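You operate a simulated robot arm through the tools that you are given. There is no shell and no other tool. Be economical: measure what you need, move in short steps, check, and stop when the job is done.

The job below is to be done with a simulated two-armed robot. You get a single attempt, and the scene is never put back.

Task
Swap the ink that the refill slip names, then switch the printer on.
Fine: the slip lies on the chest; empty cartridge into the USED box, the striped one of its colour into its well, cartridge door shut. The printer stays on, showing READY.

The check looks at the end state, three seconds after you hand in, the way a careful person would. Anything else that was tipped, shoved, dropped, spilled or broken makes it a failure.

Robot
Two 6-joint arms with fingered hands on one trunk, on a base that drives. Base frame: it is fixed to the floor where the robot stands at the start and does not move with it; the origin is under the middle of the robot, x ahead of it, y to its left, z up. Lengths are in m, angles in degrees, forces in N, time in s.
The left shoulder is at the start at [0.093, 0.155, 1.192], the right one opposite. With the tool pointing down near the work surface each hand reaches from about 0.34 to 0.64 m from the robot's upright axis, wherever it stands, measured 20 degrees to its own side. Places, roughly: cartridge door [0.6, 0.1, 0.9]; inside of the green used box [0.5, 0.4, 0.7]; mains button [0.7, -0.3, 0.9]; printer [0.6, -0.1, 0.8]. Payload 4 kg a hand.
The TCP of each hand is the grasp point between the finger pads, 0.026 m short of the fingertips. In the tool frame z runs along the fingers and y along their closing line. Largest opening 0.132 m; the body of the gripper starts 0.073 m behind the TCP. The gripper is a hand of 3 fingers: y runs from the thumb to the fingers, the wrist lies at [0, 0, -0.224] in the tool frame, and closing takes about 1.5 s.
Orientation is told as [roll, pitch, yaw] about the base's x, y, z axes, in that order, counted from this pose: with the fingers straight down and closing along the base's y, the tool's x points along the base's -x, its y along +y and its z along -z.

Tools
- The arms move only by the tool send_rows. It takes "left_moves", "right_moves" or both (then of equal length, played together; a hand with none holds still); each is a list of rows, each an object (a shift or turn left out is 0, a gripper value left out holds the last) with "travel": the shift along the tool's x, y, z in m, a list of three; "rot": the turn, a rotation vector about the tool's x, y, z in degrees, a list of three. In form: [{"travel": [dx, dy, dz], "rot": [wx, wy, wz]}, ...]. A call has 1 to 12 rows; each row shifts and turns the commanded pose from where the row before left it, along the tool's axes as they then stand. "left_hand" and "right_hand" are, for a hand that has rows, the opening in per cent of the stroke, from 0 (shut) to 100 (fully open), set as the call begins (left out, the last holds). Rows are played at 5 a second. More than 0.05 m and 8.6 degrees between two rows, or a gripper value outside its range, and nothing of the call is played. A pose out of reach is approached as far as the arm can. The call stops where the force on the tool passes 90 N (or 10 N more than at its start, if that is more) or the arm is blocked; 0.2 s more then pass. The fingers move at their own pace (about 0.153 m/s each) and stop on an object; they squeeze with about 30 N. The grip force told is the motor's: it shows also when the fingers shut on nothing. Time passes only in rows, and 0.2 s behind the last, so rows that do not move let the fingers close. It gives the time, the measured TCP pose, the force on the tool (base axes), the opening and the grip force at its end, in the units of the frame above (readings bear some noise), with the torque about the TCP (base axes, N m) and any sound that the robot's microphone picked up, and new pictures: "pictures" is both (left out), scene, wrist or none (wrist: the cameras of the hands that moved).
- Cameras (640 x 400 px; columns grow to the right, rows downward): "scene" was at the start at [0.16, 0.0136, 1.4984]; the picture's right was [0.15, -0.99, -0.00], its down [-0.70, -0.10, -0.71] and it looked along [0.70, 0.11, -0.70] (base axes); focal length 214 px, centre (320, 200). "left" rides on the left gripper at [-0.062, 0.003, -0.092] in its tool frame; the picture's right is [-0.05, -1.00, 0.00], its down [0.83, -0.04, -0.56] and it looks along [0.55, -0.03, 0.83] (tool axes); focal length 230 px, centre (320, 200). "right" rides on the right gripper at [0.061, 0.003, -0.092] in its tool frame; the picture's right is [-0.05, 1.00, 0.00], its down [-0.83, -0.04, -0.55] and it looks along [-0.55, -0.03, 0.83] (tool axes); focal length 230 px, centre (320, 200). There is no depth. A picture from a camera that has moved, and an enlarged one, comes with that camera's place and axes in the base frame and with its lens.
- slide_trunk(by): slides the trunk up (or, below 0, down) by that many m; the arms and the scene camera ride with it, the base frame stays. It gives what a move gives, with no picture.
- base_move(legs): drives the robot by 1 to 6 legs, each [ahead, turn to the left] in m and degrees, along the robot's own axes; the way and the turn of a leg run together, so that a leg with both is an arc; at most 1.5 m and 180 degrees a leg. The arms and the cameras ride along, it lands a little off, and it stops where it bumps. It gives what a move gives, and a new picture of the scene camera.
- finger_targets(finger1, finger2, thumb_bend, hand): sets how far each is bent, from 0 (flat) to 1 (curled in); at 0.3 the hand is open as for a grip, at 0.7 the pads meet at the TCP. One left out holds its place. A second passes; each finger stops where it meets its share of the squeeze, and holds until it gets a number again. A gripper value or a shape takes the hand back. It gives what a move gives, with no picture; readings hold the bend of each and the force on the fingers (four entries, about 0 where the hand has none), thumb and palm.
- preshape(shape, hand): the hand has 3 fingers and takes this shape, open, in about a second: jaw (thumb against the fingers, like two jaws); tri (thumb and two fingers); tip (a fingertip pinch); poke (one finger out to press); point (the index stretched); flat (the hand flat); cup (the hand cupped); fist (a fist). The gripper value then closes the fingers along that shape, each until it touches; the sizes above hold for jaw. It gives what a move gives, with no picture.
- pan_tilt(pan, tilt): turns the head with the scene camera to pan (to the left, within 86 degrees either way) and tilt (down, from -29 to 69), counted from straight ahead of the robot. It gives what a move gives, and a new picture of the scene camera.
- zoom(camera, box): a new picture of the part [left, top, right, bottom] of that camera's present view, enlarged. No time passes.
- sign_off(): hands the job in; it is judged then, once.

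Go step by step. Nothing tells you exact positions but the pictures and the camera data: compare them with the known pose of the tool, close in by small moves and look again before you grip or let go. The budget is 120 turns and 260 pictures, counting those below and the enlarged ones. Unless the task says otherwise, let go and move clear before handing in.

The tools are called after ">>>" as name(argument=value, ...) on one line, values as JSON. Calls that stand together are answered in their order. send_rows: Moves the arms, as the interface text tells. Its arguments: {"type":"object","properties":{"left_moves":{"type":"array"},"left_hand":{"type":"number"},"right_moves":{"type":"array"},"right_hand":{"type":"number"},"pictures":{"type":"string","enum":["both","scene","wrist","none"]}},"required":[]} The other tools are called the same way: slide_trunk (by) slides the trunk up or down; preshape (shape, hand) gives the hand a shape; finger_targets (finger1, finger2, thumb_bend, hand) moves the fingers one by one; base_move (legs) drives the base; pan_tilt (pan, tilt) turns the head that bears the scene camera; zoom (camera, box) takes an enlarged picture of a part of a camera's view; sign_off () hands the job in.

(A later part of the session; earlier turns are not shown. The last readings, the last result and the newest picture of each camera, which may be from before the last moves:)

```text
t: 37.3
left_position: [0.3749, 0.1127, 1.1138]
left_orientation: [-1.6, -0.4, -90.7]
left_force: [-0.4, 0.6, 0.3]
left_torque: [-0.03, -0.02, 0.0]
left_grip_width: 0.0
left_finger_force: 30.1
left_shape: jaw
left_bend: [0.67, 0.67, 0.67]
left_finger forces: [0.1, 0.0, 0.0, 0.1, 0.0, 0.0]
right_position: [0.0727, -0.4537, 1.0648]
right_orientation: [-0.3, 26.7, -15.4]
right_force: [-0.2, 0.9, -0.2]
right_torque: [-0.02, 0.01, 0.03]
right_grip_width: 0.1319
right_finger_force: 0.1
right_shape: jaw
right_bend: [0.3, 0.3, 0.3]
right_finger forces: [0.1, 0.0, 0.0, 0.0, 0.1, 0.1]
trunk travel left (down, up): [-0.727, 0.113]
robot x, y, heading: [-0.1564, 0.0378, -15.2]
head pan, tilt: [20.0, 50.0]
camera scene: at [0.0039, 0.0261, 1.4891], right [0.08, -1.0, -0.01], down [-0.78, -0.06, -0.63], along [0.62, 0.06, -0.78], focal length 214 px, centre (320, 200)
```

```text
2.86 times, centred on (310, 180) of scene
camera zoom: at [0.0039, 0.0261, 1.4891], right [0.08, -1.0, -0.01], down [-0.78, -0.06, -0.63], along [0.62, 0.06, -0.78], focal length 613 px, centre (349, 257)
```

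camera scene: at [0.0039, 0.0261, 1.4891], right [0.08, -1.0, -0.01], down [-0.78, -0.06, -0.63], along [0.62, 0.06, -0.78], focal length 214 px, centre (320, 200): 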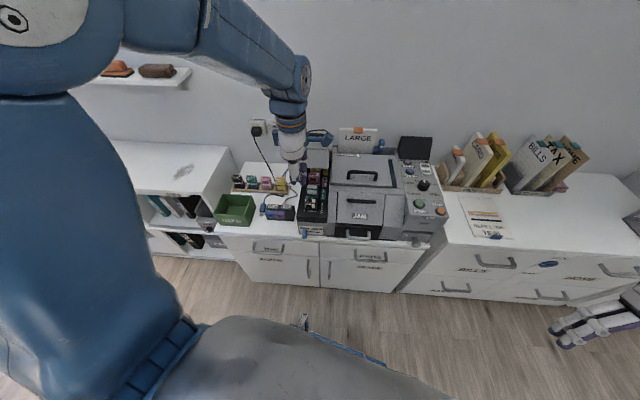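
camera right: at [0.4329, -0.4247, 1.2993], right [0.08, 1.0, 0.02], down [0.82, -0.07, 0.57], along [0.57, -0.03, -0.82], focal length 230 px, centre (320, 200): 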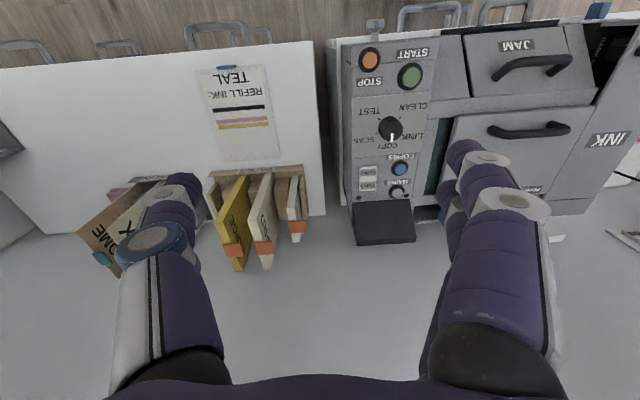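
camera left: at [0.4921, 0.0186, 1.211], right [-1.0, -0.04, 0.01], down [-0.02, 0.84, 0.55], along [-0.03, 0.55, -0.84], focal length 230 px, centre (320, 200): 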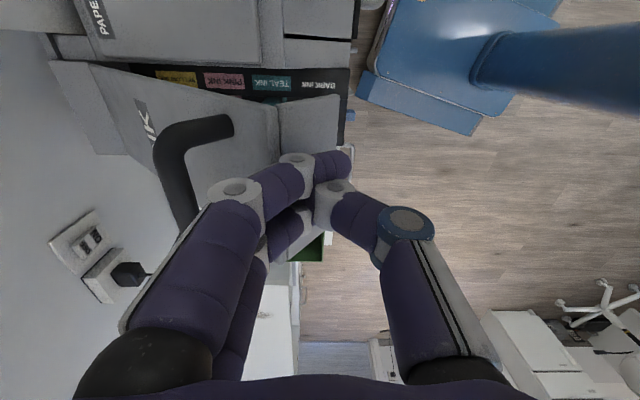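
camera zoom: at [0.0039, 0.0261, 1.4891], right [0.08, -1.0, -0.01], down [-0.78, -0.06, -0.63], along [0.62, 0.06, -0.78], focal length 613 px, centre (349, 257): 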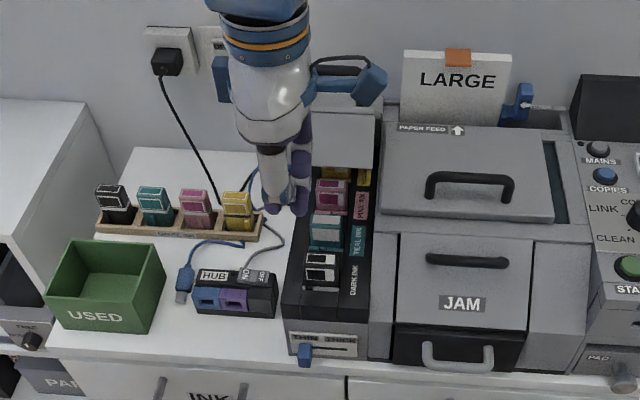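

Re-triangulating: cartridges' tops lie at z≈0.826 (dark x≈0.52, teal x≈0.593, y≈0.115), hinge about (0.76, 0.90), lid edge at (0.50, 1.025). I lower the fist in front of the edge and push +x.

>>> send_rows(left_moves=[{"travel": [-0.015, 0, 0.04]}, {"travel": [0, 0, 0.04]}, {"travel": [0, 0, 0.035]}, {"travel": [0, 0.03, 0]}, {"travel": [0, 0.03, 0]}])

>>> zoom(camera="scene", box=[230, 110, 390, 250])

```text
t: 38.5
left_position: [0.4136, 0.1012, 1.0054]
left_orientation: [-0.5, -0.7, -90.8]
left_force: [0.4, -0.6, 0.2]
left_torque: [0.01, 0.01, 0.02]
left_grip_width: 0.0001
left_finger_force: 30.2
left_shape: jaw
left_bend: [0.67, 0.67, 0.67]
left_finger forces: [0.0, 0.0, 0.1, 0.1, 0.0, 0.0]
right_position: [0.0464, -0.4433, 1.0465]
right_orientation: [-0.6, 31.2, -15.2]
right_force: [0.6, 0.3, -0.6]
right_torque: [0.0, 0.04, 0.0]
right_grip_width: 0.1319
right_finger_force: 0.2
right_shape: jaw
right_bend: [0.3, 0.3, 0.3]
right_finger forces: [0.1, 0.0, 0.0, 0.0, 0.0, 0.0]
trunk travel left (down, up): [-0.727, 0.113]
robot x, y, heading: [-0.1532, 0.036, -15.1]
head pan, tilt: [20.0, 50.0]
camera scene: at [0.0018, 0.0269, 1.4892], right [0.08, -1.0, -0.01], down [-0.78, -0.06, -0.63], along [0.62, 0.06, -0.78], focal length 214 px, centre (320, 200)
camera left: at [0.417, 0.0414, 1.0975], right [-1.0, -0.04, 0.01], down [-0.03, 0.84, 0.55], along [-0.03, 0.54, -0.84], focal length 230 px, centre (320, 200)
```

scene: 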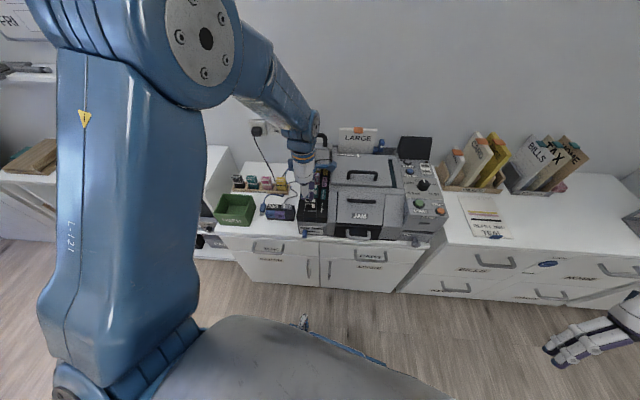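
left: 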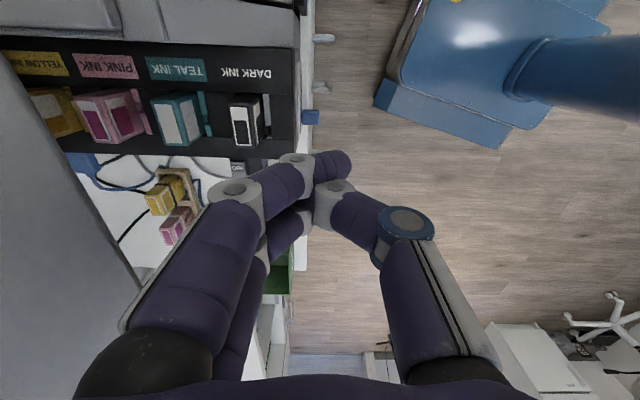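

```text
2.86 times, centred on (310, 180) of scene
camera zoom: at [0.0018, 0.0269, 1.4892], right [0.08, -1.0, -0.01], down [-0.78, -0.06, -0.63], along [0.62, 0.06, -0.78], focal length 613 px, centre (349, 257)
```

zoom: 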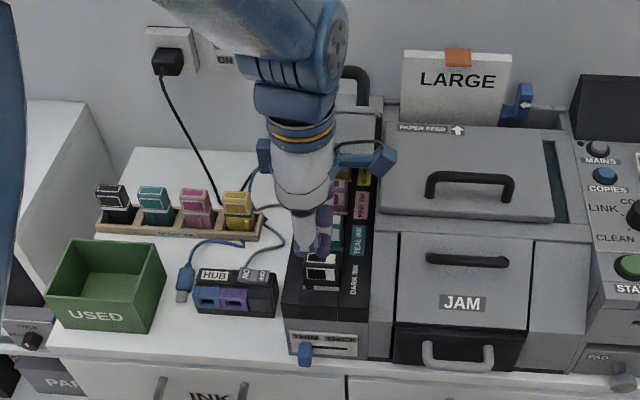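

The wrist view shows the wells nicely (dark, teal, pink, yellow going back). Now I push the lid +x.

>>> send_rows(left_moves=[{"travel": [0, 0.025, 0]}, {"travel": [0, 0.025, 0]}, {"travel": [0, 0.025, 0]}, {"travel": [0, 0.025, 0]}])

>>> zoom(camera="scene", box=[230, 110, 390, 250])

```text
t: 39.5
left_position: [0.4823, 0.1035, 1.0252]
left_orientation: [0.9, -1.0, -90.8]
left_force: [-38.0, -12.4, 32.6]
left_torque: [1.19, -4.4, -0.25]
left_grip_width: 0.0001
left_finger_force: 29.6
left_shape: jaw
left_bend: [0.67, 0.67, 0.74]
left_finger forces: [0.0, 0.1, 0.0, 0.0, 0.1, 49.9]
right_position: [0.0242, -0.4426, 1.0819]
right_orientation: [0.3, 23.1, -15.3]
right_force: [0.7, 1.1, -0.8]
right_torque: [-0.02, 0.16, 0.04]
right_grip_width: 0.132
right_finger_force: 0.0
right_shape: jaw
right_bend: [0.3, 0.3, 0.3]
right_finger forces: [0.0, 0.0, 0.1, 0.1, 0.0, 0.1]
trunk travel left (down, up): [-0.727, 0.113]
robot x, y, heading: [-0.1602, 0.037, -15.1]
head pan, tilt: [20.0, 50.0]
camera scene: at [-0.0753, 0.0442, 1.4956], right [0.08, -1.0, 0.01], down [-0.74, -0.07, -0.67], along [0.67, 0.05, -0.75], focal length 214 px, centre (320, 200)
camera left: at [0.4839, 0.0446, 1.1186], right [-1.0, -0.04, -0.02], down [-0.04, 0.84, 0.54], along [-0.01, 0.54, -0.84], focal length 230 px, centre (320, 200)
```

scene: 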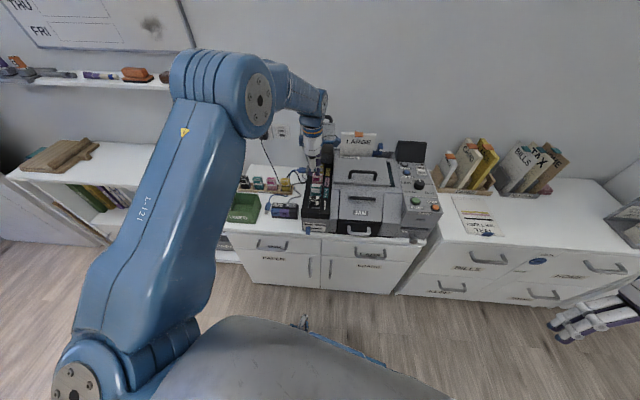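
left: 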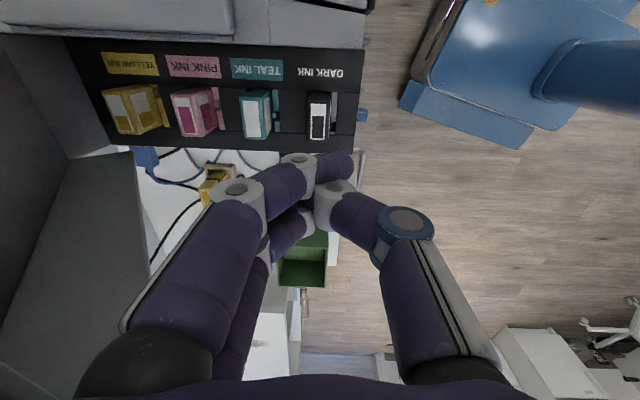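

```text
2.86 times, centred on (310, 180) of scene
camera zoom: at [-0.0753, 0.0442, 1.4956], right [0.08, -1.0, 0.01], down [-0.74, -0.07, -0.67], along [0.67, 0.05, -0.75], focal length 613 px, centre (349, 257)
```

zoom: 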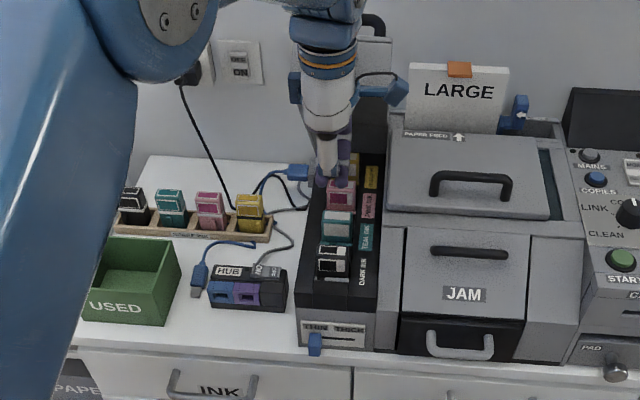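

The lid is much further open now, all four wells exposed, though the robot's torso leans under load. I back off and see whether it holds.

>>> send_rows(left_moves=[{"travel": [0, -0.025, 0]}, {"travel": [0, -0.025, 0]}, {"travel": [0, -0.025, 0]}])

>>> zoom(camera="scene", box=[230, 110, 390, 250])

```text
t: 40.5
left_position: [0.4225, 0.1018, 1.0154]
left_orientation: [0.7, -0.9, -90.7]
left_force: [-1.3, 0.1, 0.0]
left_torque: [-0.01, -0.09, 0.03]
left_grip_width: 0.0
left_finger_force: 30.2
left_shape: jaw
left_bend: [0.67, 0.67, 0.74]
left_finger forces: [0.1, 0.0, 0.0, 0.0, 0.0, 0.1]
right_position: [0.0279, -0.4415, 1.0414]
right_orientation: [-0.8, 32.9, -15.3]
right_force: [-2.1, -0.2, 0.2]
right_torque: [-0.01, -0.07, -0.01]
right_grip_width: 0.1319
right_finger_force: 0.1
right_shape: jaw
right_bend: [0.3, 0.3, 0.3]
right_finger forces: [0.0, 0.0, 0.0, 0.0, 0.0, 0.0]
trunk travel left (down, up): [-0.727, 0.113]
robot x, y, heading: [-0.1509, 0.0374, -15.5]
head pan, tilt: [20.0, 50.0]
stopped in row 3 (left hand): the arm was blocked; the commanded pose is now the measured one
camera scene: at [-0.0106, 0.0264, 1.4905], right [0.08, -1.0, -0.01], down [-0.77, -0.06, -0.63], along [0.63, 0.06, -0.77], focal length 214 px, centre (320, 200)
camera left: at [0.4251, 0.0422, 1.1083], right [-1.0, -0.04, -0.01], down [-0.04, 0.84, 0.54], along [-0.01, 0.54, -0.84], focal length 230 px, centre (320, 200)
```

scene: 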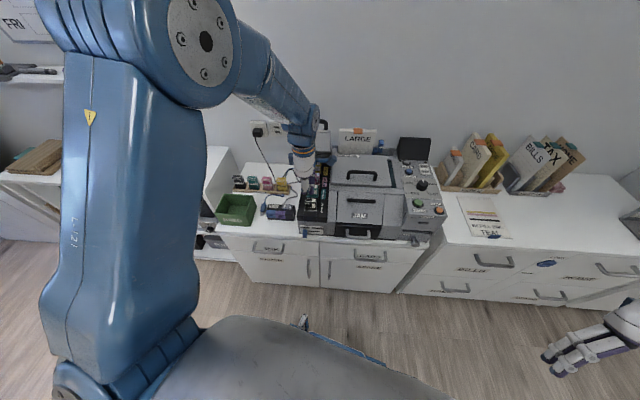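
left: 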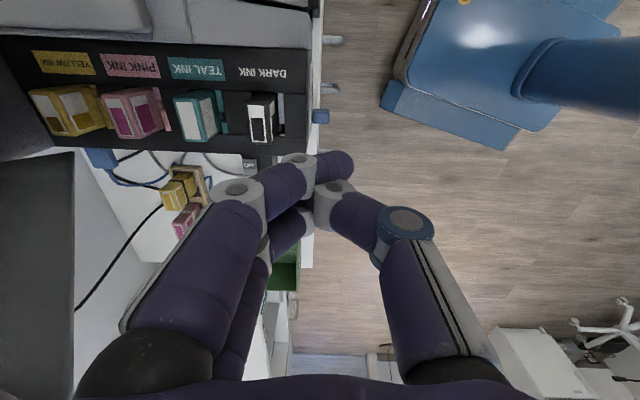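

```text
2.86 times, centred on (310, 180) of scene
camera zoom: at [-0.0106, 0.0264, 1.4905], right [0.08, -1.0, -0.01], down [-0.77, -0.06, -0.63], along [0.63, 0.06, -0.77], focal length 613 px, centre (349, 257)
```

zoom: 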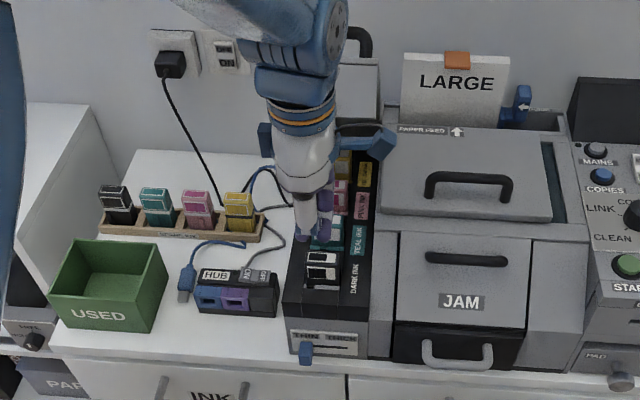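

Force analysis says the edge jammed under the palm (pushing radially), so it isn't a stop. I raise the trunk 0.1 m, so the fingers meet the lid edge with their tips and can slide up.

>>> slide_trunk(by=0.1)

>>> base_move(legs=[[0.05, 0]])

>>> zoom(camera="scene", box=[230, 110, 390, 250])

```text
t: 41.8
left_position: [0.427, 0.1023, 1.1133]
left_orientation: [0.6, -0.9, -90.7]
left_force: [0.1, -0.1, 0.5]
left_torque: [0.0, -0.02, -0.02]
left_grip_width: 0.0
left_finger_force: 30.3
left_shape: jaw
left_bend: [0.67, 0.67, 0.74]
left_finger forces: [0.1, 0.0, 0.0, 0.1, 0.0, 0.0]
right_position: [0.0304, -0.4405, 1.1361]
right_orientation: [-1.2, 33.9, -15.4]
right_force: [-0.5, 0.5, -0.4]
right_torque: [0.01, 0.02, 0.01]
right_grip_width: 0.1324
right_finger_force: 0.1
right_shape: jaw
right_bend: [0.3, 0.3, 0.3]
right_finger forces: [0.1, 0.0, 0.1, 0.0, 0.0, 0.0]
trunk travel left (down, up): [-0.827, 0.013]
robot x, y, heading: [-0.1535, 0.0364, -15.2]
head pan, tilt: [20.0, 50.0]
```

```text
t: 42.7
left_position: [0.4678, 0.0908, 1.1173]
left_orientation: [1.0, -1.1, -90.7]
left_force: [0.1, 0.4, 0.7]
left_torque: [0.03, -0.01, -0.03]
left_grip_width: 0.0
left_finger_force: 29.9
left_shape: jaw
left_bend: [0.67, 0.67, 0.74]
left_finger forces: [0.0, 0.0, 0.1, 0.1, 0.0, 0.0]
right_position: [0.0716, -0.451, 1.1414]
right_orientation: [-0.9, 32.9, -15.3]
right_force: [-0.1, 0.4, -0.2]
right_torque: [-0.02, -0.02, 0.03]
right_grip_width: 0.1319
right_finger_force: 0.2
right_shape: jaw
right_bend: [0.3, 0.3, 0.3]
right_finger forces: [0.0, 0.0, 0.0, 0.1, 0.0, 0.0]
trunk travel left (down, up): [-0.827, 0.013]
robot x, y, heading: [-0.1068, 0.0247, -15.2]
head pan, tilt: [20.0, 50.0]
camera scene: at [0.0339, 0.0168, 1.5911], right [0.08, -1.0, 0.0], down [-0.77, -0.06, -0.64], along [0.63, 0.06, -0.77], focal length 214 px, centre (320, 200)
```

scene: 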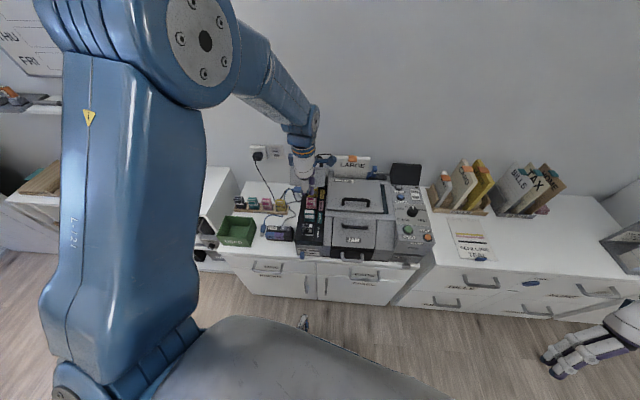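

```text
2.86 times, centred on (310, 180) of scene
camera zoom: at [0.0339, 0.0168, 1.5911], right [0.08, -1.0, 0.0], down [-0.77, -0.06, -0.64], along [0.63, 0.06, -0.77], focal length 613 px, centre (349, 257)
```

zoom: 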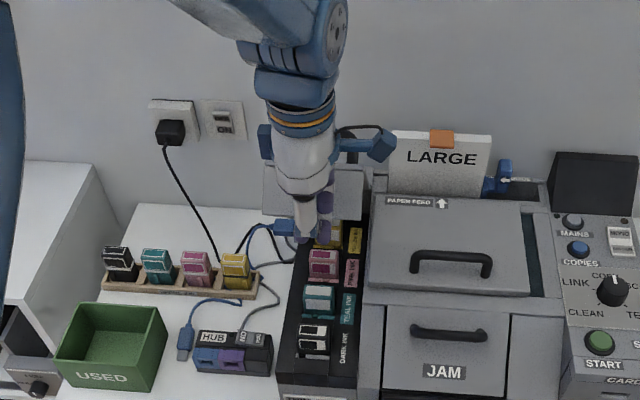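

Now I push +x with slight rising.

>>> send_rows(left_moves=[{"travel": [0, 0.03, -0.002]}, {"travel": [0, 0.03, -0.006]}, {"travel": [0, 0.03, -0.01]}, {"travel": [0, 0.02, -0.006]}])

>>> zoom(camera="scene", box=[230, 110, 390, 250])

```text
t: 43.3
left_position: [0.486, 0.0993, 1.1414]
left_orientation: [2.2, -1.5, -90.7]
left_force: [-1.3, -0.2, -0.5]
left_torque: [-0.01, -0.05, 0.0]
left_grip_width: 0.0
left_finger_force: 29.9
left_shape: jaw
left_bend: [0.67, 0.67, 0.74]
left_finger forces: [0.0, 0.1, 0.0, 0.0, 0.0, 0.0]
right_position: [0.0315, -0.428, 1.1084]
right_orientation: [-1.7, 42.9, -14.9]
right_force: [0.5, -0.2, -0.1]
right_torque: [-0.01, -0.06, -0.02]
right_grip_width: 0.1319
right_finger_force: 0.1
right_shape: jaw
right_bend: [0.3, 0.3, 0.3]
right_finger forces: [0.0, 0.0, 0.1, 0.0, 0.0, 0.0]
trunk travel left (down, up): [-0.827, 0.013]
robot x, y, heading: [-0.1048, 0.0246, -15.1]
head pan, tilt: [20.0, 50.0]
stopped in row 2 (right hand): the arm was blocked; the commanded pose is now the measured one
camera scene: at [0.043, 0.0146, 1.5901], right [0.08, -1.0, 0.0], down [-0.77, -0.06, -0.63], along [0.63, 0.06, -0.77], focal length 214 px, centre (320, 200)
camera left: at [0.4839, 0.0405, 1.2343], right [-1.0, -0.04, -0.04], down [-0.05, 0.85, 0.53], along [0.01, 0.53, -0.85], focal length 230 px, centre (320, 200)
```

scene: 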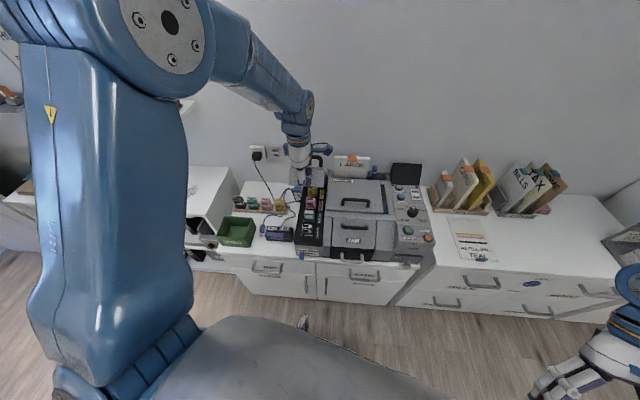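
left: 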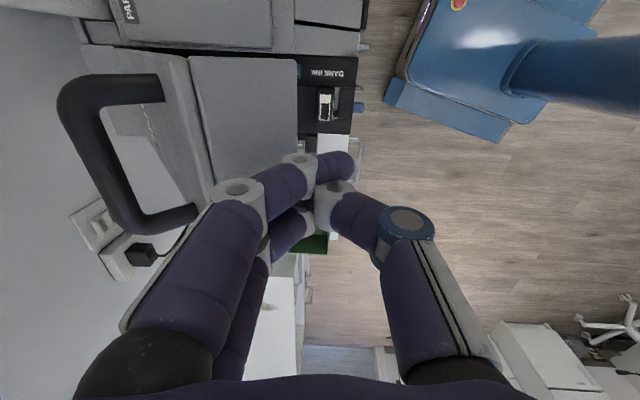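

```text
2.86 times, centred on (310, 180) of scene
camera zoom: at [0.043, 0.0146, 1.5901], right [0.08, -1.0, 0.0], down [-0.77, -0.06, -0.63], along [0.63, 0.06, -0.77], focal length 613 px, centre (349, 257)
```

zoom: 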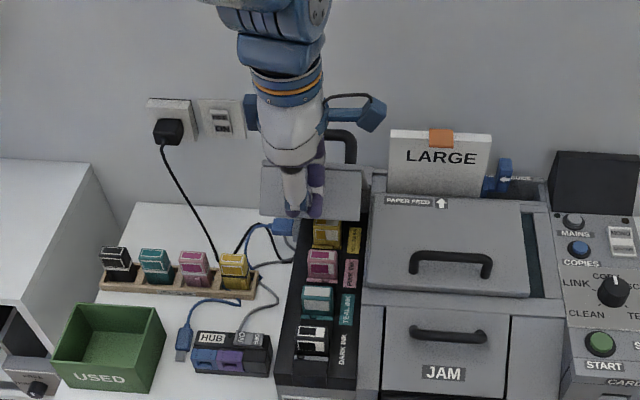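

The culprit is the right arm: it is folded to its limit and the shared torso can't lean. I bring it into a comfortable pose: level it and move it forward.

>>> send_rows(right_moves=[{"rot": [0, -8.5, 0]}, {"rot": [0, -8.5, 0]}, {"rot": [0, -8.5, 0]}, {"rot": [0, -8.5, 0]}, {"rot": [0, -8.5, 0]}, {"travel": [-0.04, 0, -0.02]}, {"travel": [-0.04, 0, -0.02]}, {"travel": [-0.04, 0, -0.02]}, {"travel": [-0.04, 0, -0.02]}, {"travel": [-0.04, 0, 0]}, {"travel": [-0.04, 0, 0]}], pictures="scene")

```text
t: 43.9
left_position: [0.469, 0.1036, 1.1492]
left_orientation: [3.1, -1.7, -90.8]
left_force: [-1.2, -0.4, 0.1]
left_torque: [-0.01, 0.01, 0.0]
left_grip_width: 0.0
left_finger_force: 30.5
left_shape: jaw
left_bend: [0.67, 0.67, 0.74]
left_finger forces: [0.0, 0.0, 0.1, 0.0, 0.0, 0.1]
right_position: [0.0491, -0.4123, 1.0889]
right_orientation: [-1.9, 35.0, -14.7]
right_force: [-0.5, 0.3, 0.4]
right_torque: [0.0, -0.03, -0.01]
right_grip_width: 0.132
right_finger_force: 0.1
right_shape: jaw
right_bend: [0.3, 0.3, 0.3]
right_finger forces: [0.2, 0.0, 0.0, 0.0, 0.0, 0.0]
right hand out of reach, approached as far as the arm can: row 1, 2
trunk travel left (down, up): [-0.827, 0.013]
robot x, y, heading: [-0.1072, 0.0263, -14.9]
head pan, tilt: [20.0, 50.0]
stopped in row 2 (right hand): the arm was blocked; the commanded pose is now the measured one
camera scene: at [0.0468, 0.0133, 1.5897], right [0.08, -1.0, -0.01], down [-0.77, -0.06, -0.63], along [0.63, 0.06, -0.78], focal length 214 px, centre (320, 200)
```

scene: 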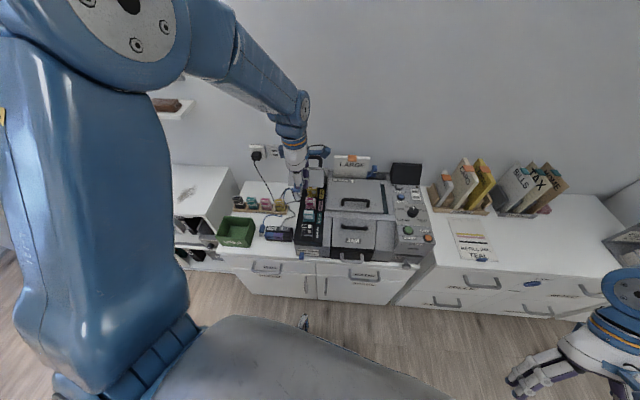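

>>> send_rows(right_moves=[{"travel": [-0.025, 0, -0.02]}, {"travel": [-0.03, 0, -0.03]}, {"travel": [-0.03, 0, -0.03]}, {"travel": [-0.03, 0, -0.03]}, {"rot": [0, -8.5, 0], "travel": [-0.03, 0, -0.02]}, {"rot": [0, -8.5, 0], "travel": [-0.03, 0, -0.02]}, {"rot": [0, -8.5, 0], "travel": [-0.03, 0, -0.02]}, {"rot": [0, -8.5, 0], "travel": [-0.03, 0, 0]}, {"travel": [-0.03, 0, 0]}], pictures="scene")

```text
t: 45.9
left_position: [0.4729, 0.1024, 1.1467]
left_orientation: [2.9, -1.7, -90.7]
left_force: [0.9, 1.2, 0.6]
left_torque: [-0.02, -0.01, 0.01]
left_grip_width: 0.0002
left_finger_force: 29.7
left_shape: jaw
left_bend: [0.67, 0.67, 0.74]
left_finger forces: [0.1, 0.0, 0.0, 0.0, 0.0, 0.0]
right_position: [0.3675, -0.4968, 1.1651]
right_orientation: [-1.3, -4.0, -13.5]
right_force: [1.3, 0.3, 1.0]
right_torque: [-0.01, 0.03, 0.01]
right_grip_width: 0.1317
right_finger_force: 0.1
right_shape: jaw
right_bend: [0.3, 0.3, 0.3]
right_finger forces: [0.0, 0.1, 0.0, 0.0, 0.1, 0.0]
trunk travel left (down, up): [-0.827, 0.013]
robot x, y, heading: [-0.1042, 0.0251, -15.0]
head pan, tilt: [20.0, 50.0]
camera scene: at [0.0514, 0.0125, 1.5894], right [0.08, -1.0, -0.01], down [-0.78, -0.06, -0.63], along [0.63, 0.06, -0.78], focal length 214 px, centre (320, 200)
```

scene: 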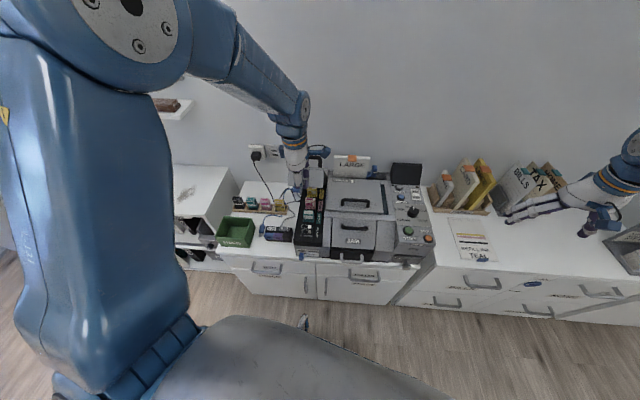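

The right arm now sits comfortably. I push the lid again with the left hand.

>>> send_rows(left_moves=[{"travel": [0, 0, 0.03]}, {"travel": [0, 0.03, 0]}, {"travel": [0, 0.03, 0]}, {"travel": [0, 0.03, -0.008]}, {"travel": [0, 0.03, -0.01]}])

>>> zoom(camera="scene", box=[230, 110, 390, 250])

```text
t: 47.2
left_position: [0.5681, 0.1012, 1.1738]
left_orientation: [4.6, -1.6, -90.8]
left_force: [-58.4, 18.1, 86.7]
left_torque: [0.72, 0.35, 0.43]
left_grip_width: 0.0002
left_finger_force: 30.2
left_shape: jaw
left_bend: [0.69, 0.69, 0.78]
left_finger forces: [0.1, 0.1, 0.0, 0.0, 127.6, 0.1]
right_position: [0.3447, -0.4922, 1.1721]
right_orientation: [-1.0, -4.8, -13.6]
right_force: [0.0, -0.6, 0.1]
right_torque: [-0.01, 0.03, 0.04]
right_grip_width: 0.1321
right_finger_force: 0.0
right_shape: jaw
right_bend: [0.3, 0.3, 0.3]
right_finger forces: [0.0, 0.0, 0.0, 0.0, 0.1, 0.0]
trunk travel left (down, up): [-0.827, 0.013]
robot x, y, heading: [-0.1059, 0.0256, -15.5]
head pan, tilt: [20.0, 50.0]
stopped in row 5 (left hand): the force on the tool passed its limit at 95 N (the readings are from after the stop); the commanded pose is now the measured one
camera scene: at [-0.0491, 0.0325, 1.598], right [0.08, -1.0, 0.01], down [-0.73, -0.07, -0.68], along [0.67, 0.05, -0.74], focal length 214 px, centre (320, 200)
camera left: at [0.5631, 0.0436, 1.2659], right [-1.0, -0.04, -0.08], down [-0.07, 0.85, 0.52], along [0.05, 0.53, -0.85], focal length 230 px, centre (320, 200)
```

scene: 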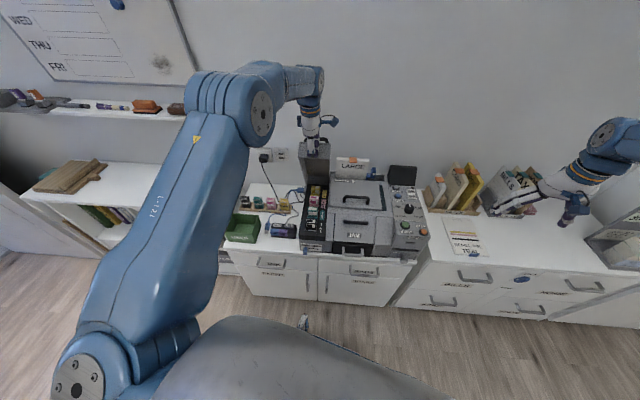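
left: 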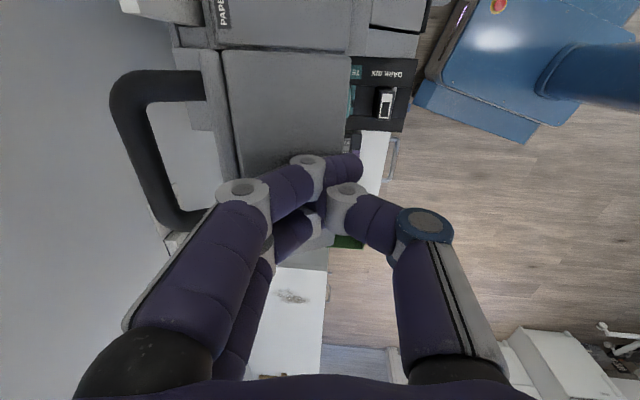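

```text
2.86 times, centred on (310, 180) of scene
camera zoom: at [-0.0491, 0.0325, 1.598], right [0.08, -1.0, 0.01], down [-0.73, -0.07, -0.68], along [0.67, 0.05, -0.74], focal length 613 px, centre (349, 257)
```

zoom: 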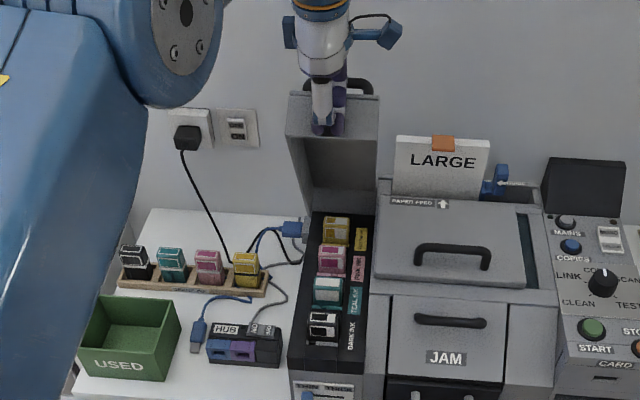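

The lid is now steeply open (~65–70°). I back the hand off up and away, and re-check.

>>> send_rows(left_moves=[{"travel": [0, -0.015, -0.02]}, {"travel": [0, -0.03, -0.01]}, {"travel": [0, -0.03, 0]}, {"travel": [0, -0.03, 0]}])

>>> zoom(camera="scene", box=[230, 110, 390, 250])

```text
t: 47.5
left_position: [0.5707, 0.0973, 1.1687]
left_orientation: [2.7, -1.3, -91.0]
left_force: [-63.6, 20.8, 90.9]
left_torque: [0.3, 0.53, 0.06]
left_grip_width: 0.0
left_finger_force: 29.8
left_shape: jaw
left_bend: [0.7, 0.7, 0.8]
left_finger forces: [0.0, 0.0, 0.0, 0.0, 135.4, 0.1]
right_position: [0.363, -0.4949, 1.1578]
right_orientation: [-0.8, -4.0, -13.1]
right_force: [-0.5, 0.1, 0.9]
right_torque: [0.06, -0.04, -0.05]
right_grip_width: 0.132
right_finger_force: 0.0
right_shape: jaw
right_bend: [0.3, 0.3, 0.3]
right_finger forces: [0.1, 0.0, 0.0, 0.0, 0.0, 0.0]
trunk travel left (down, up): [-0.827, 0.013]
robot x, y, heading: [-0.1046, 0.0218, -15.2]
head pan, tilt: [20.0, 50.0]
stopped in row 1 (left hand): the arm was blocked; the commanded pose is now the measured one
camera scene: at [-0.0526, 0.0309, 1.5975], right [0.08, -1.0, 0.01], down [-0.73, -0.07, -0.68], along [0.68, 0.05, -0.74], focal length 214 px, centre (320, 200)
camera left: at [0.5676, 0.038, 1.2611], right [-1.0, -0.04, -0.05], down [-0.06, 0.84, 0.53], along [0.02, 0.54, -0.84], focal length 230 px, centre (320, 200)
```

scene: 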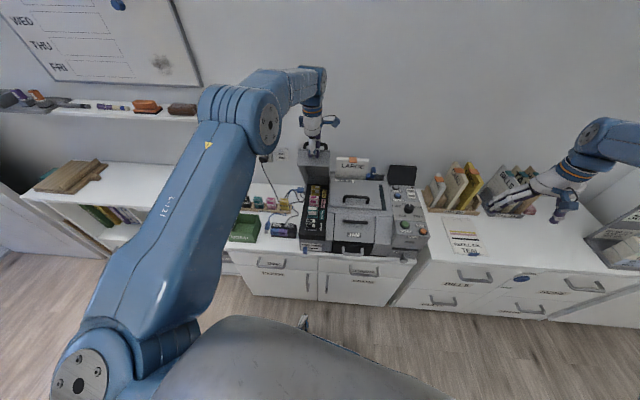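
left: 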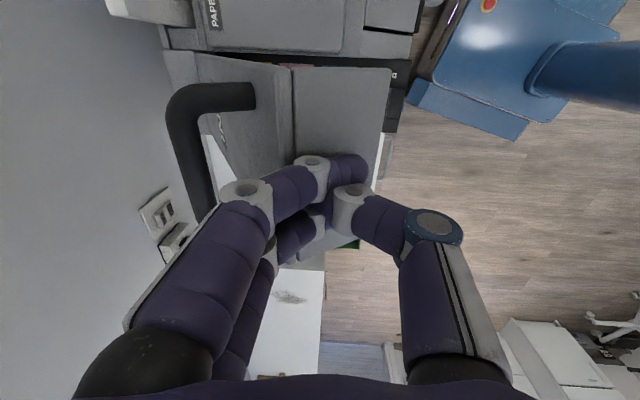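

```text
2.86 times, centred on (310, 180) of scene
camera zoom: at [-0.0526, 0.0309, 1.5975], right [0.08, -1.0, 0.01], down [-0.73, -0.07, -0.68], along [0.68, 0.05, -0.74], focal length 613 px, centre (349, 257)
```

zoom: 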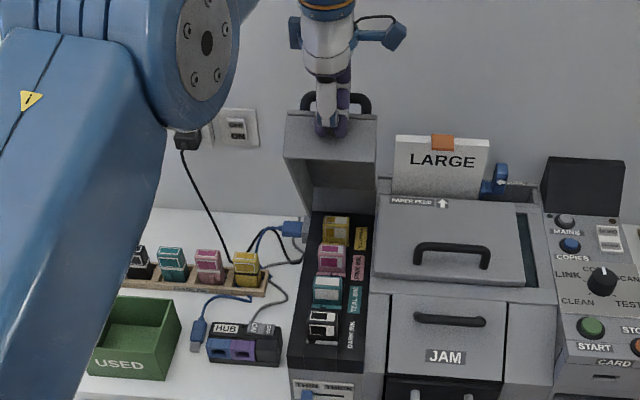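

Fingers are pressing on the lid's front lip. I lift straight up.

>>> send_rows(left_moves=[{"travel": [0, 0, -0.015]}, {"travel": [0, 0, -0.02]}, {"travel": [0, 0, -0.02]}])

```text
t: 47.9
left_position: [0.5546, 0.0953, 1.1475]
left_orientation: [-4.8, 0.4, -91.2]
left_force: [-90.6, 17.1, 93.1]
left_torque: [0.6, 3.33, 0.03]
left_grip_width: 0.0
left_finger_force: 30.1
left_shape: jaw
left_bend: [0.65, 0.66, 0.7]
left_finger forces: [0.0, 0.1, 0.1, 0.0, 211.6, 0.0]
right_position: [0.3808, -0.4976, 1.1443]
right_orientation: [-0.6, -2.6, -12.9]
right_force: [-0.9, -1.1, 0.5]
right_torque: [0.05, 0.06, 0.01]
right_grip_width: 0.1322
right_finger_force: 0.2
right_shape: jaw
right_bend: [0.3, 0.3, 0.3]
right_finger forces: [0.0, 0.0, 0.0, 0.0, 0.0, 0.0]
trunk travel left (down, up): [-0.827, 0.013]
robot x, y, heading: [-0.1073, 0.0227, -15.2]
head pan, tilt: [20.0, 50.0]
stopped in row 1 (left hand): the arm was blocked; the commanded pose is now the measured one
camera scene: at [-0.0522, 0.0294, 1.5967], right [0.08, -1.0, 0.01], down [-0.73, -0.07, -0.68], along [0.67, 0.05, -0.74], focal length 214 px, centre (320, 200)
camera left: at [0.5641, 0.034, 1.2384], right [-1.0, -0.03, 0.08], down [0.02, 0.83, 0.56], along [-0.09, 0.56, -0.82], focal length 230 px, centre (320, 200)
```

scene: 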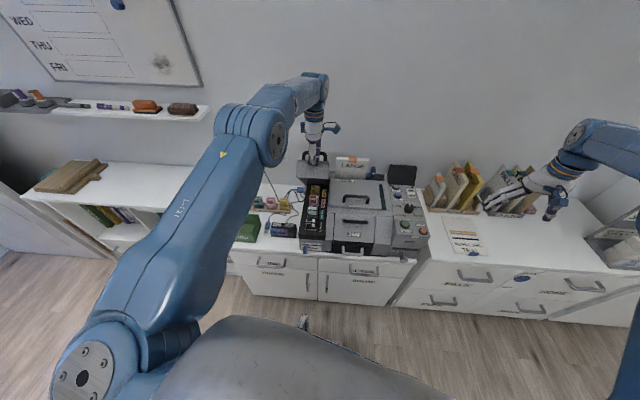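
left: 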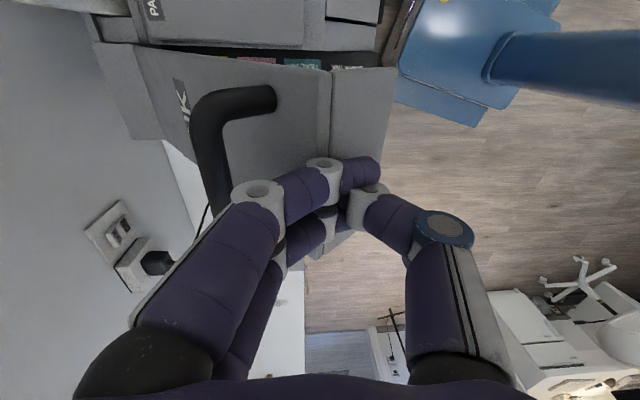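

>>> send_rows(left_moves=[{"travel": [0, -0.035, -0.03]}, {"travel": [0, -0.035, -0.03]}])

```text
t: 48.2
left_position: [0.5455, 0.0934, 1.1357]
left_orientation: [-8.5, 1.1, -91.3]
left_force: [-89.4, 10.3, 89.2]
left_torque: [0.07, 2.81, -0.22]
left_grip_width: 0.0003
left_finger_force: 29.9
left_shape: jaw
left_bend: [0.65, 0.66, 0.7]
left_finger forces: [0.0, 0.0, 0.0, 0.0, 202.8, 0.0]
right_position: [0.3951, -0.4965, 1.1228]
right_orientation: [0.0, -0.5, -12.5]
right_force: [0.3, 0.2, 0.3]
right_torque: [0.01, 0.03, 0.03]
right_grip_width: 0.1319
right_finger_force: 0.0
right_shape: jaw
right_bend: [0.3, 0.3, 0.3]
right_finger forces: [0.0, 0.1, 0.1, 0.1, 0.0, 0.1]
trunk travel left (down, up): [-0.827, 0.013]
robot x, y, heading: [-0.1096, 0.0282, -15.3]
head pan, tilt: [20.0, 50.0]
stopped in row 1 (left hand): the arm was blocked; the commanded pose is now the measured one
camera scene: at [-0.0485, 0.0281, 1.5962], right [0.08, -1.0, 0.01], down [-0.74, -0.07, -0.67], along [0.67, 0.05, -0.74], focal length 214 px, centre (320, 200)
camera left: at [0.5606, 0.0307, 1.225], right [-0.99, -0.03, 0.15], down [0.06, 0.82, 0.57], along [-0.14, 0.57, -0.81], focal length 230 px, centre (320, 200)
```

scene: 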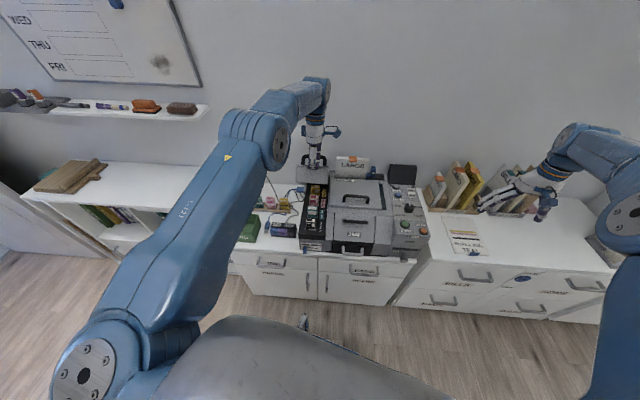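
left: 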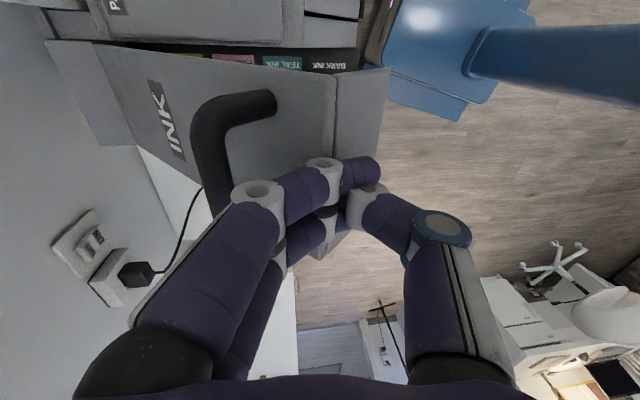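

I release by backing the base instead.

>>> base_move(legs=[[-0.1, 0]])

>>> zoom(camera="scene", box=[230, 110, 390, 250])

```text
t: 48.9
left_position: [0.5088, 0.0964, 1.0875]
left_orientation: [-21.1, 3.2, -92.2]
left_force: [-94.2, -11.8, 63.5]
left_torque: [-0.14, 2.16, 0.29]
left_grip_width: 0.0001
left_finger_force: 29.6
left_shape: jaw
left_bend: [0.63, 0.63, 0.7]
left_finger forces: [0.0, 0.1, 0.0, 0.0, 230.7, 0.0]
right_position: [0.3905, -0.4786, 1.0647]
right_orientation: [1.7, 7.2, -11.6]
right_force: [1.1, 0.2, 1.2]
right_torque: [-0.03, 0.1, -0.02]
right_grip_width: 0.1317
right_finger_force: 0.0
right_shape: jaw
right_bend: [0.3, 0.3, 0.3]
right_finger forces: [0.1, 0.1, 0.0, 0.0, 0.1, 0.1]
trunk travel left (down, up): [-0.827, 0.013]
robot x, y, heading: [-0.1151, 0.0284, -15.2]
head pan, tilt: [20.0, 50.0]
stopped in leg 1: the robot was blocked; the commanded pose is now the measured one
camera scene: at [-0.0491, 0.0293, 1.5952], right [0.08, -1.0, 0.01], down [-0.74, -0.07, -0.67], along [0.67, 0.05, -0.74], focal length 214 px, centre (320, 200)
```

scene: 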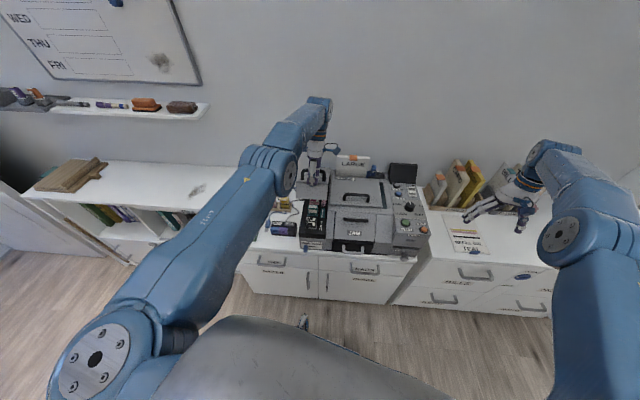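

```text
2.86 times, centred on (310, 180) of scene
camera zoom: at [-0.0491, 0.0293, 1.5952], right [0.08, -1.0, 0.01], down [-0.74, -0.07, -0.67], along [0.67, 0.05, -0.74], focal length 613 px, centre (349, 257)
```

zoom: 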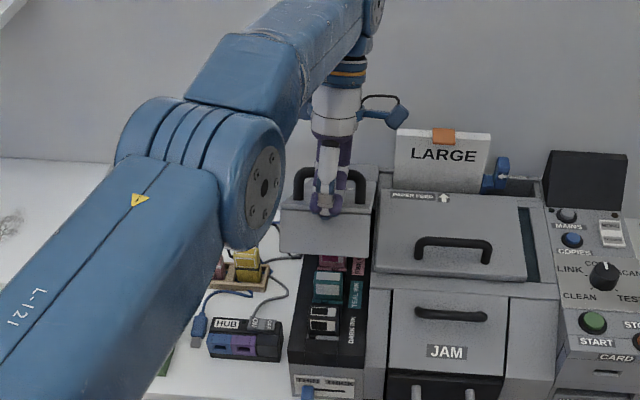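

The arms ratchet down at each stop with the fingers loaded on the lid top. Curling the hand to a fist shortens it and should relieve the load.

>>> preshape(shape="fist", hand="left")

```text
t: 49.8
left_position: [0.5816, 0.0933, 1.0836]
left_orientation: [-16.1, 2.3, -91.6]
left_force: [-25.8, 12.7, 18.1]
left_torque: [-0.03, 1.19, -0.86]
left_grip_width: 0.0002
left_finger_force: 0.1
left_shape: fist
left_bend: [0.82, 0.82, 0.06]
left_finger forces: [0.1, 0.0, 0.0, 0.1, 31.4, 0.0]
right_position: [0.4376, -0.4945, 1.0754]
right_orientation: [0.2, 4.6, -12.1]
right_force: [0.1, 0.8, 0.0]
right_torque: [-0.01, -0.04, 0.01]
right_grip_width: 0.132
right_finger_force: 0.0
right_shape: jaw
right_bend: [0.3, 0.3, 0.3]
right_finger forces: [0.0, 0.0, 0.0, 0.0, 0.1, 0.0]
trunk travel left (down, up): [-0.827, 0.013]
robot x, y, heading: [-0.1182, 0.03, -15.0]
head pan, tilt: [20.0, 50.0]
```

The load fell. Now I lift straight up.

>>> send_rows(left_moves=[{"travel": [0, -0.012, -0.027]}, {"travel": [0, -0.012, -0.027]}, {"travel": [0, -0.012, -0.027]}])

>>> zoom(camera="scene", box=[230, 110, 390, 250])

```text
t: 50.1
left_position: [0.5807, 0.0914, 1.1241]
left_orientation: [-11.5, 1.6, -91.5]
left_force: [-13.5, 7.7, 12.6]
left_torque: [0.09, 0.78, -0.39]
left_grip_width: 0.0
left_finger_force: 0.0
left_shape: fist
left_bend: [0.82, 0.82, 0.44]
left_finger forces: [0.1, 0.0, 0.0, 0.1, 18.5, 0.0]
right_position: [0.4351, -0.5009, 1.1011]
right_orientation: [0.0, 1.0, -12.2]
right_force: [-1.1, -0.3, -0.1]
right_torque: [0.04, -0.02, -0.02]
right_grip_width: 0.1319
right_finger_force: 0.1
right_shape: jaw
right_bend: [0.3, 0.3, 0.3]
right_finger forces: [0.1, 0.0, 0.1, 0.0, 0.1, 0.0]
trunk travel left (down, up): [-0.827, 0.013]
robot x, y, heading: [-0.1145, 0.0252, -15.5]
head pan, tilt: [20.0, 50.0]
stopped in row 1 (right hand): the arm was blocked; the commanded pose is now the measured one
camera scene: at [0.0302, 0.0169, 1.5905], right [0.08, -1.0, -0.01], down [-0.77, -0.06, -0.63], along [0.63, 0.06, -0.77], focal length 214 px, centre (320, 200)
camera left: at [0.6018, 0.0263, 1.2118], right [-0.98, -0.03, 0.2], down [0.09, 0.81, 0.58], along [-0.18, 0.58, -0.79], focal length 230 px, centre (320, 200)
```

scene: 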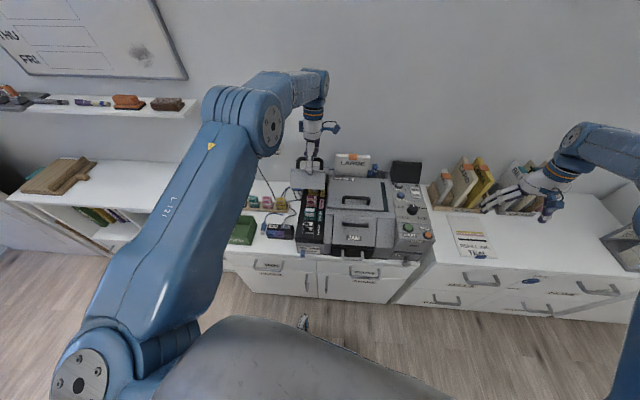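
left: 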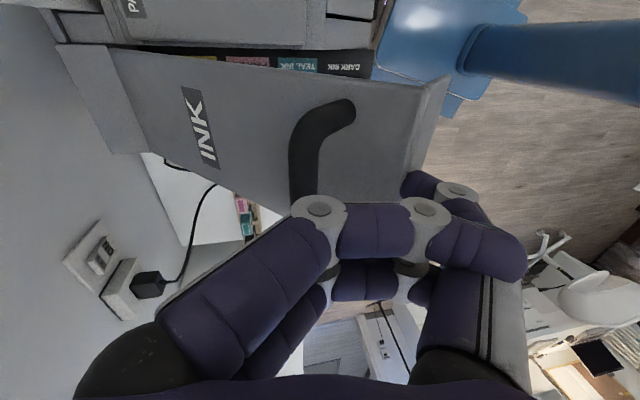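

```text
2.86 times, centred on (310, 180) of scene
camera zoom: at [0.0302, 0.0169, 1.5905], right [0.08, -1.0, -0.01], down [-0.77, -0.06, -0.63], along [0.63, 0.06, -0.77], focal length 613 px, centre (349, 257)
```

zoom: 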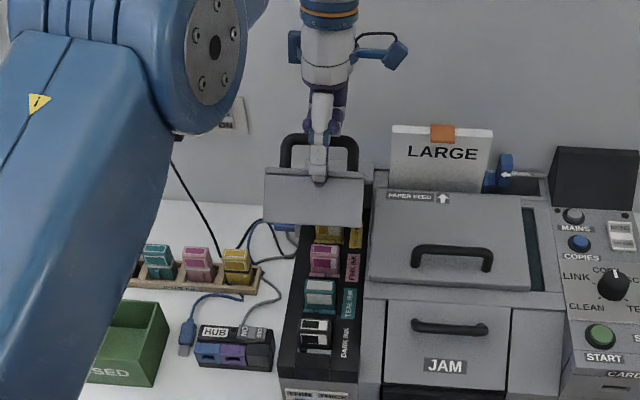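

I continue lifting; the thumb may be carrying the lid edge along, which helps.

>>> send_rows(left_moves=[{"travel": [0, 0, -0.02]}, {"travel": [0, 0, -0.02]}, {"travel": [0, 0, -0.02]}])

>>> zoom(camera="scene", box=[230, 110, 390, 250])

```text
t: 50.5
left_position: [0.5851, 0.0902, 1.1533]
left_orientation: [-8.4, 0.8, -91.4]
left_force: [0.4, 0.6, 0.9]
left_torque: [0.0, 0.0, -0.01]
left_grip_width: 0.0002
left_finger_force: 0.1
left_shape: fist
left_bend: [1.0, 1.0, 0.54]
left_finger forces: [0.0, 0.0, 0.0, 0.0, 0.1, 0.0]
right_position: [0.4261, -0.4991, 1.1141]
right_orientation: [-0.2, -0.5, -12.1]
right_force: [-1.2, -0.8, 0.2]
right_torque: [0.01, -0.02, 0.01]
right_grip_width: 0.1319
right_finger_force: 0.0
right_shape: jaw
right_bend: [0.3, 0.3, 0.3]
right_finger forces: [0.0, 0.0, 0.1, 0.0, 0.1, 0.0]
trunk travel left (down, up): [-0.827, 0.013]
robot x, y, heading: [-0.1152, 0.0298, -15.3]
head pan, tilt: [20.0, 50.0]
stopped in row 1 (left hand): the arm was blocked; the commanded pose is now the measured one
camera scene: at [0.0367, 0.0156, 1.5896], right [0.08, -1.0, -0.01], down [-0.77, -0.06, -0.63], along [0.63, 0.06, -0.78], focal length 214 px, centre (320, 200)
camera left: at [0.6004, 0.028, 1.2425], right [-0.99, -0.03, 0.14], down [0.06, 0.82, 0.57], along [-0.14, 0.57, -0.81], focal length 230 px, centre (320, 200)
```

scene: 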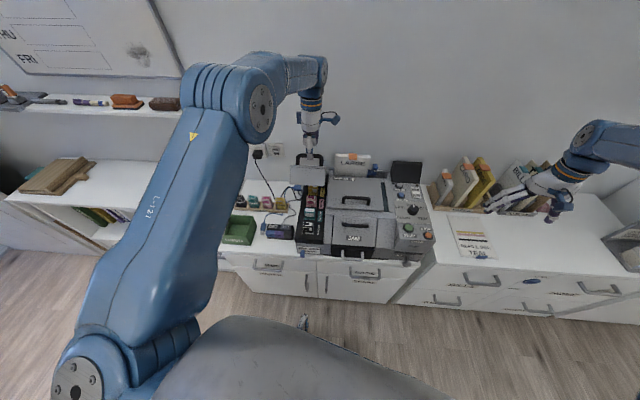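
left: 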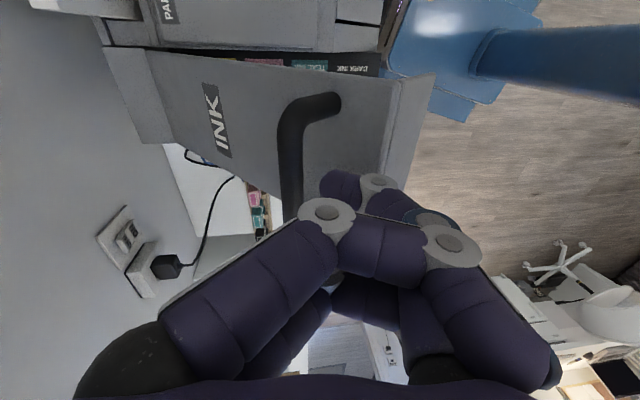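

```text
2.86 times, centred on (310, 180) of scene
camera zoom: at [0.0367, 0.0156, 1.5896], right [0.08, -1.0, -0.01], down [-0.77, -0.06, -0.63], along [0.63, 0.06, -0.78], focal length 613 px, centre (349, 257)
```

zoom: 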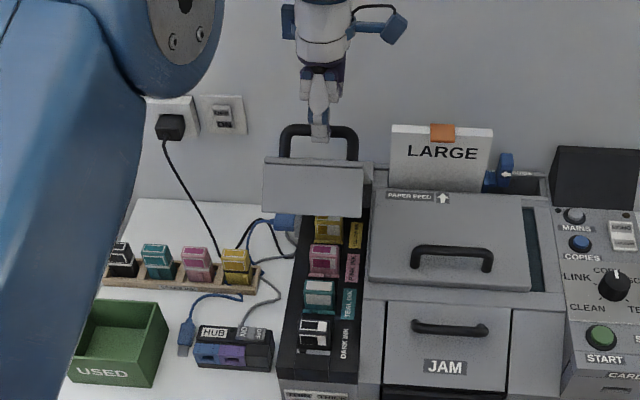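

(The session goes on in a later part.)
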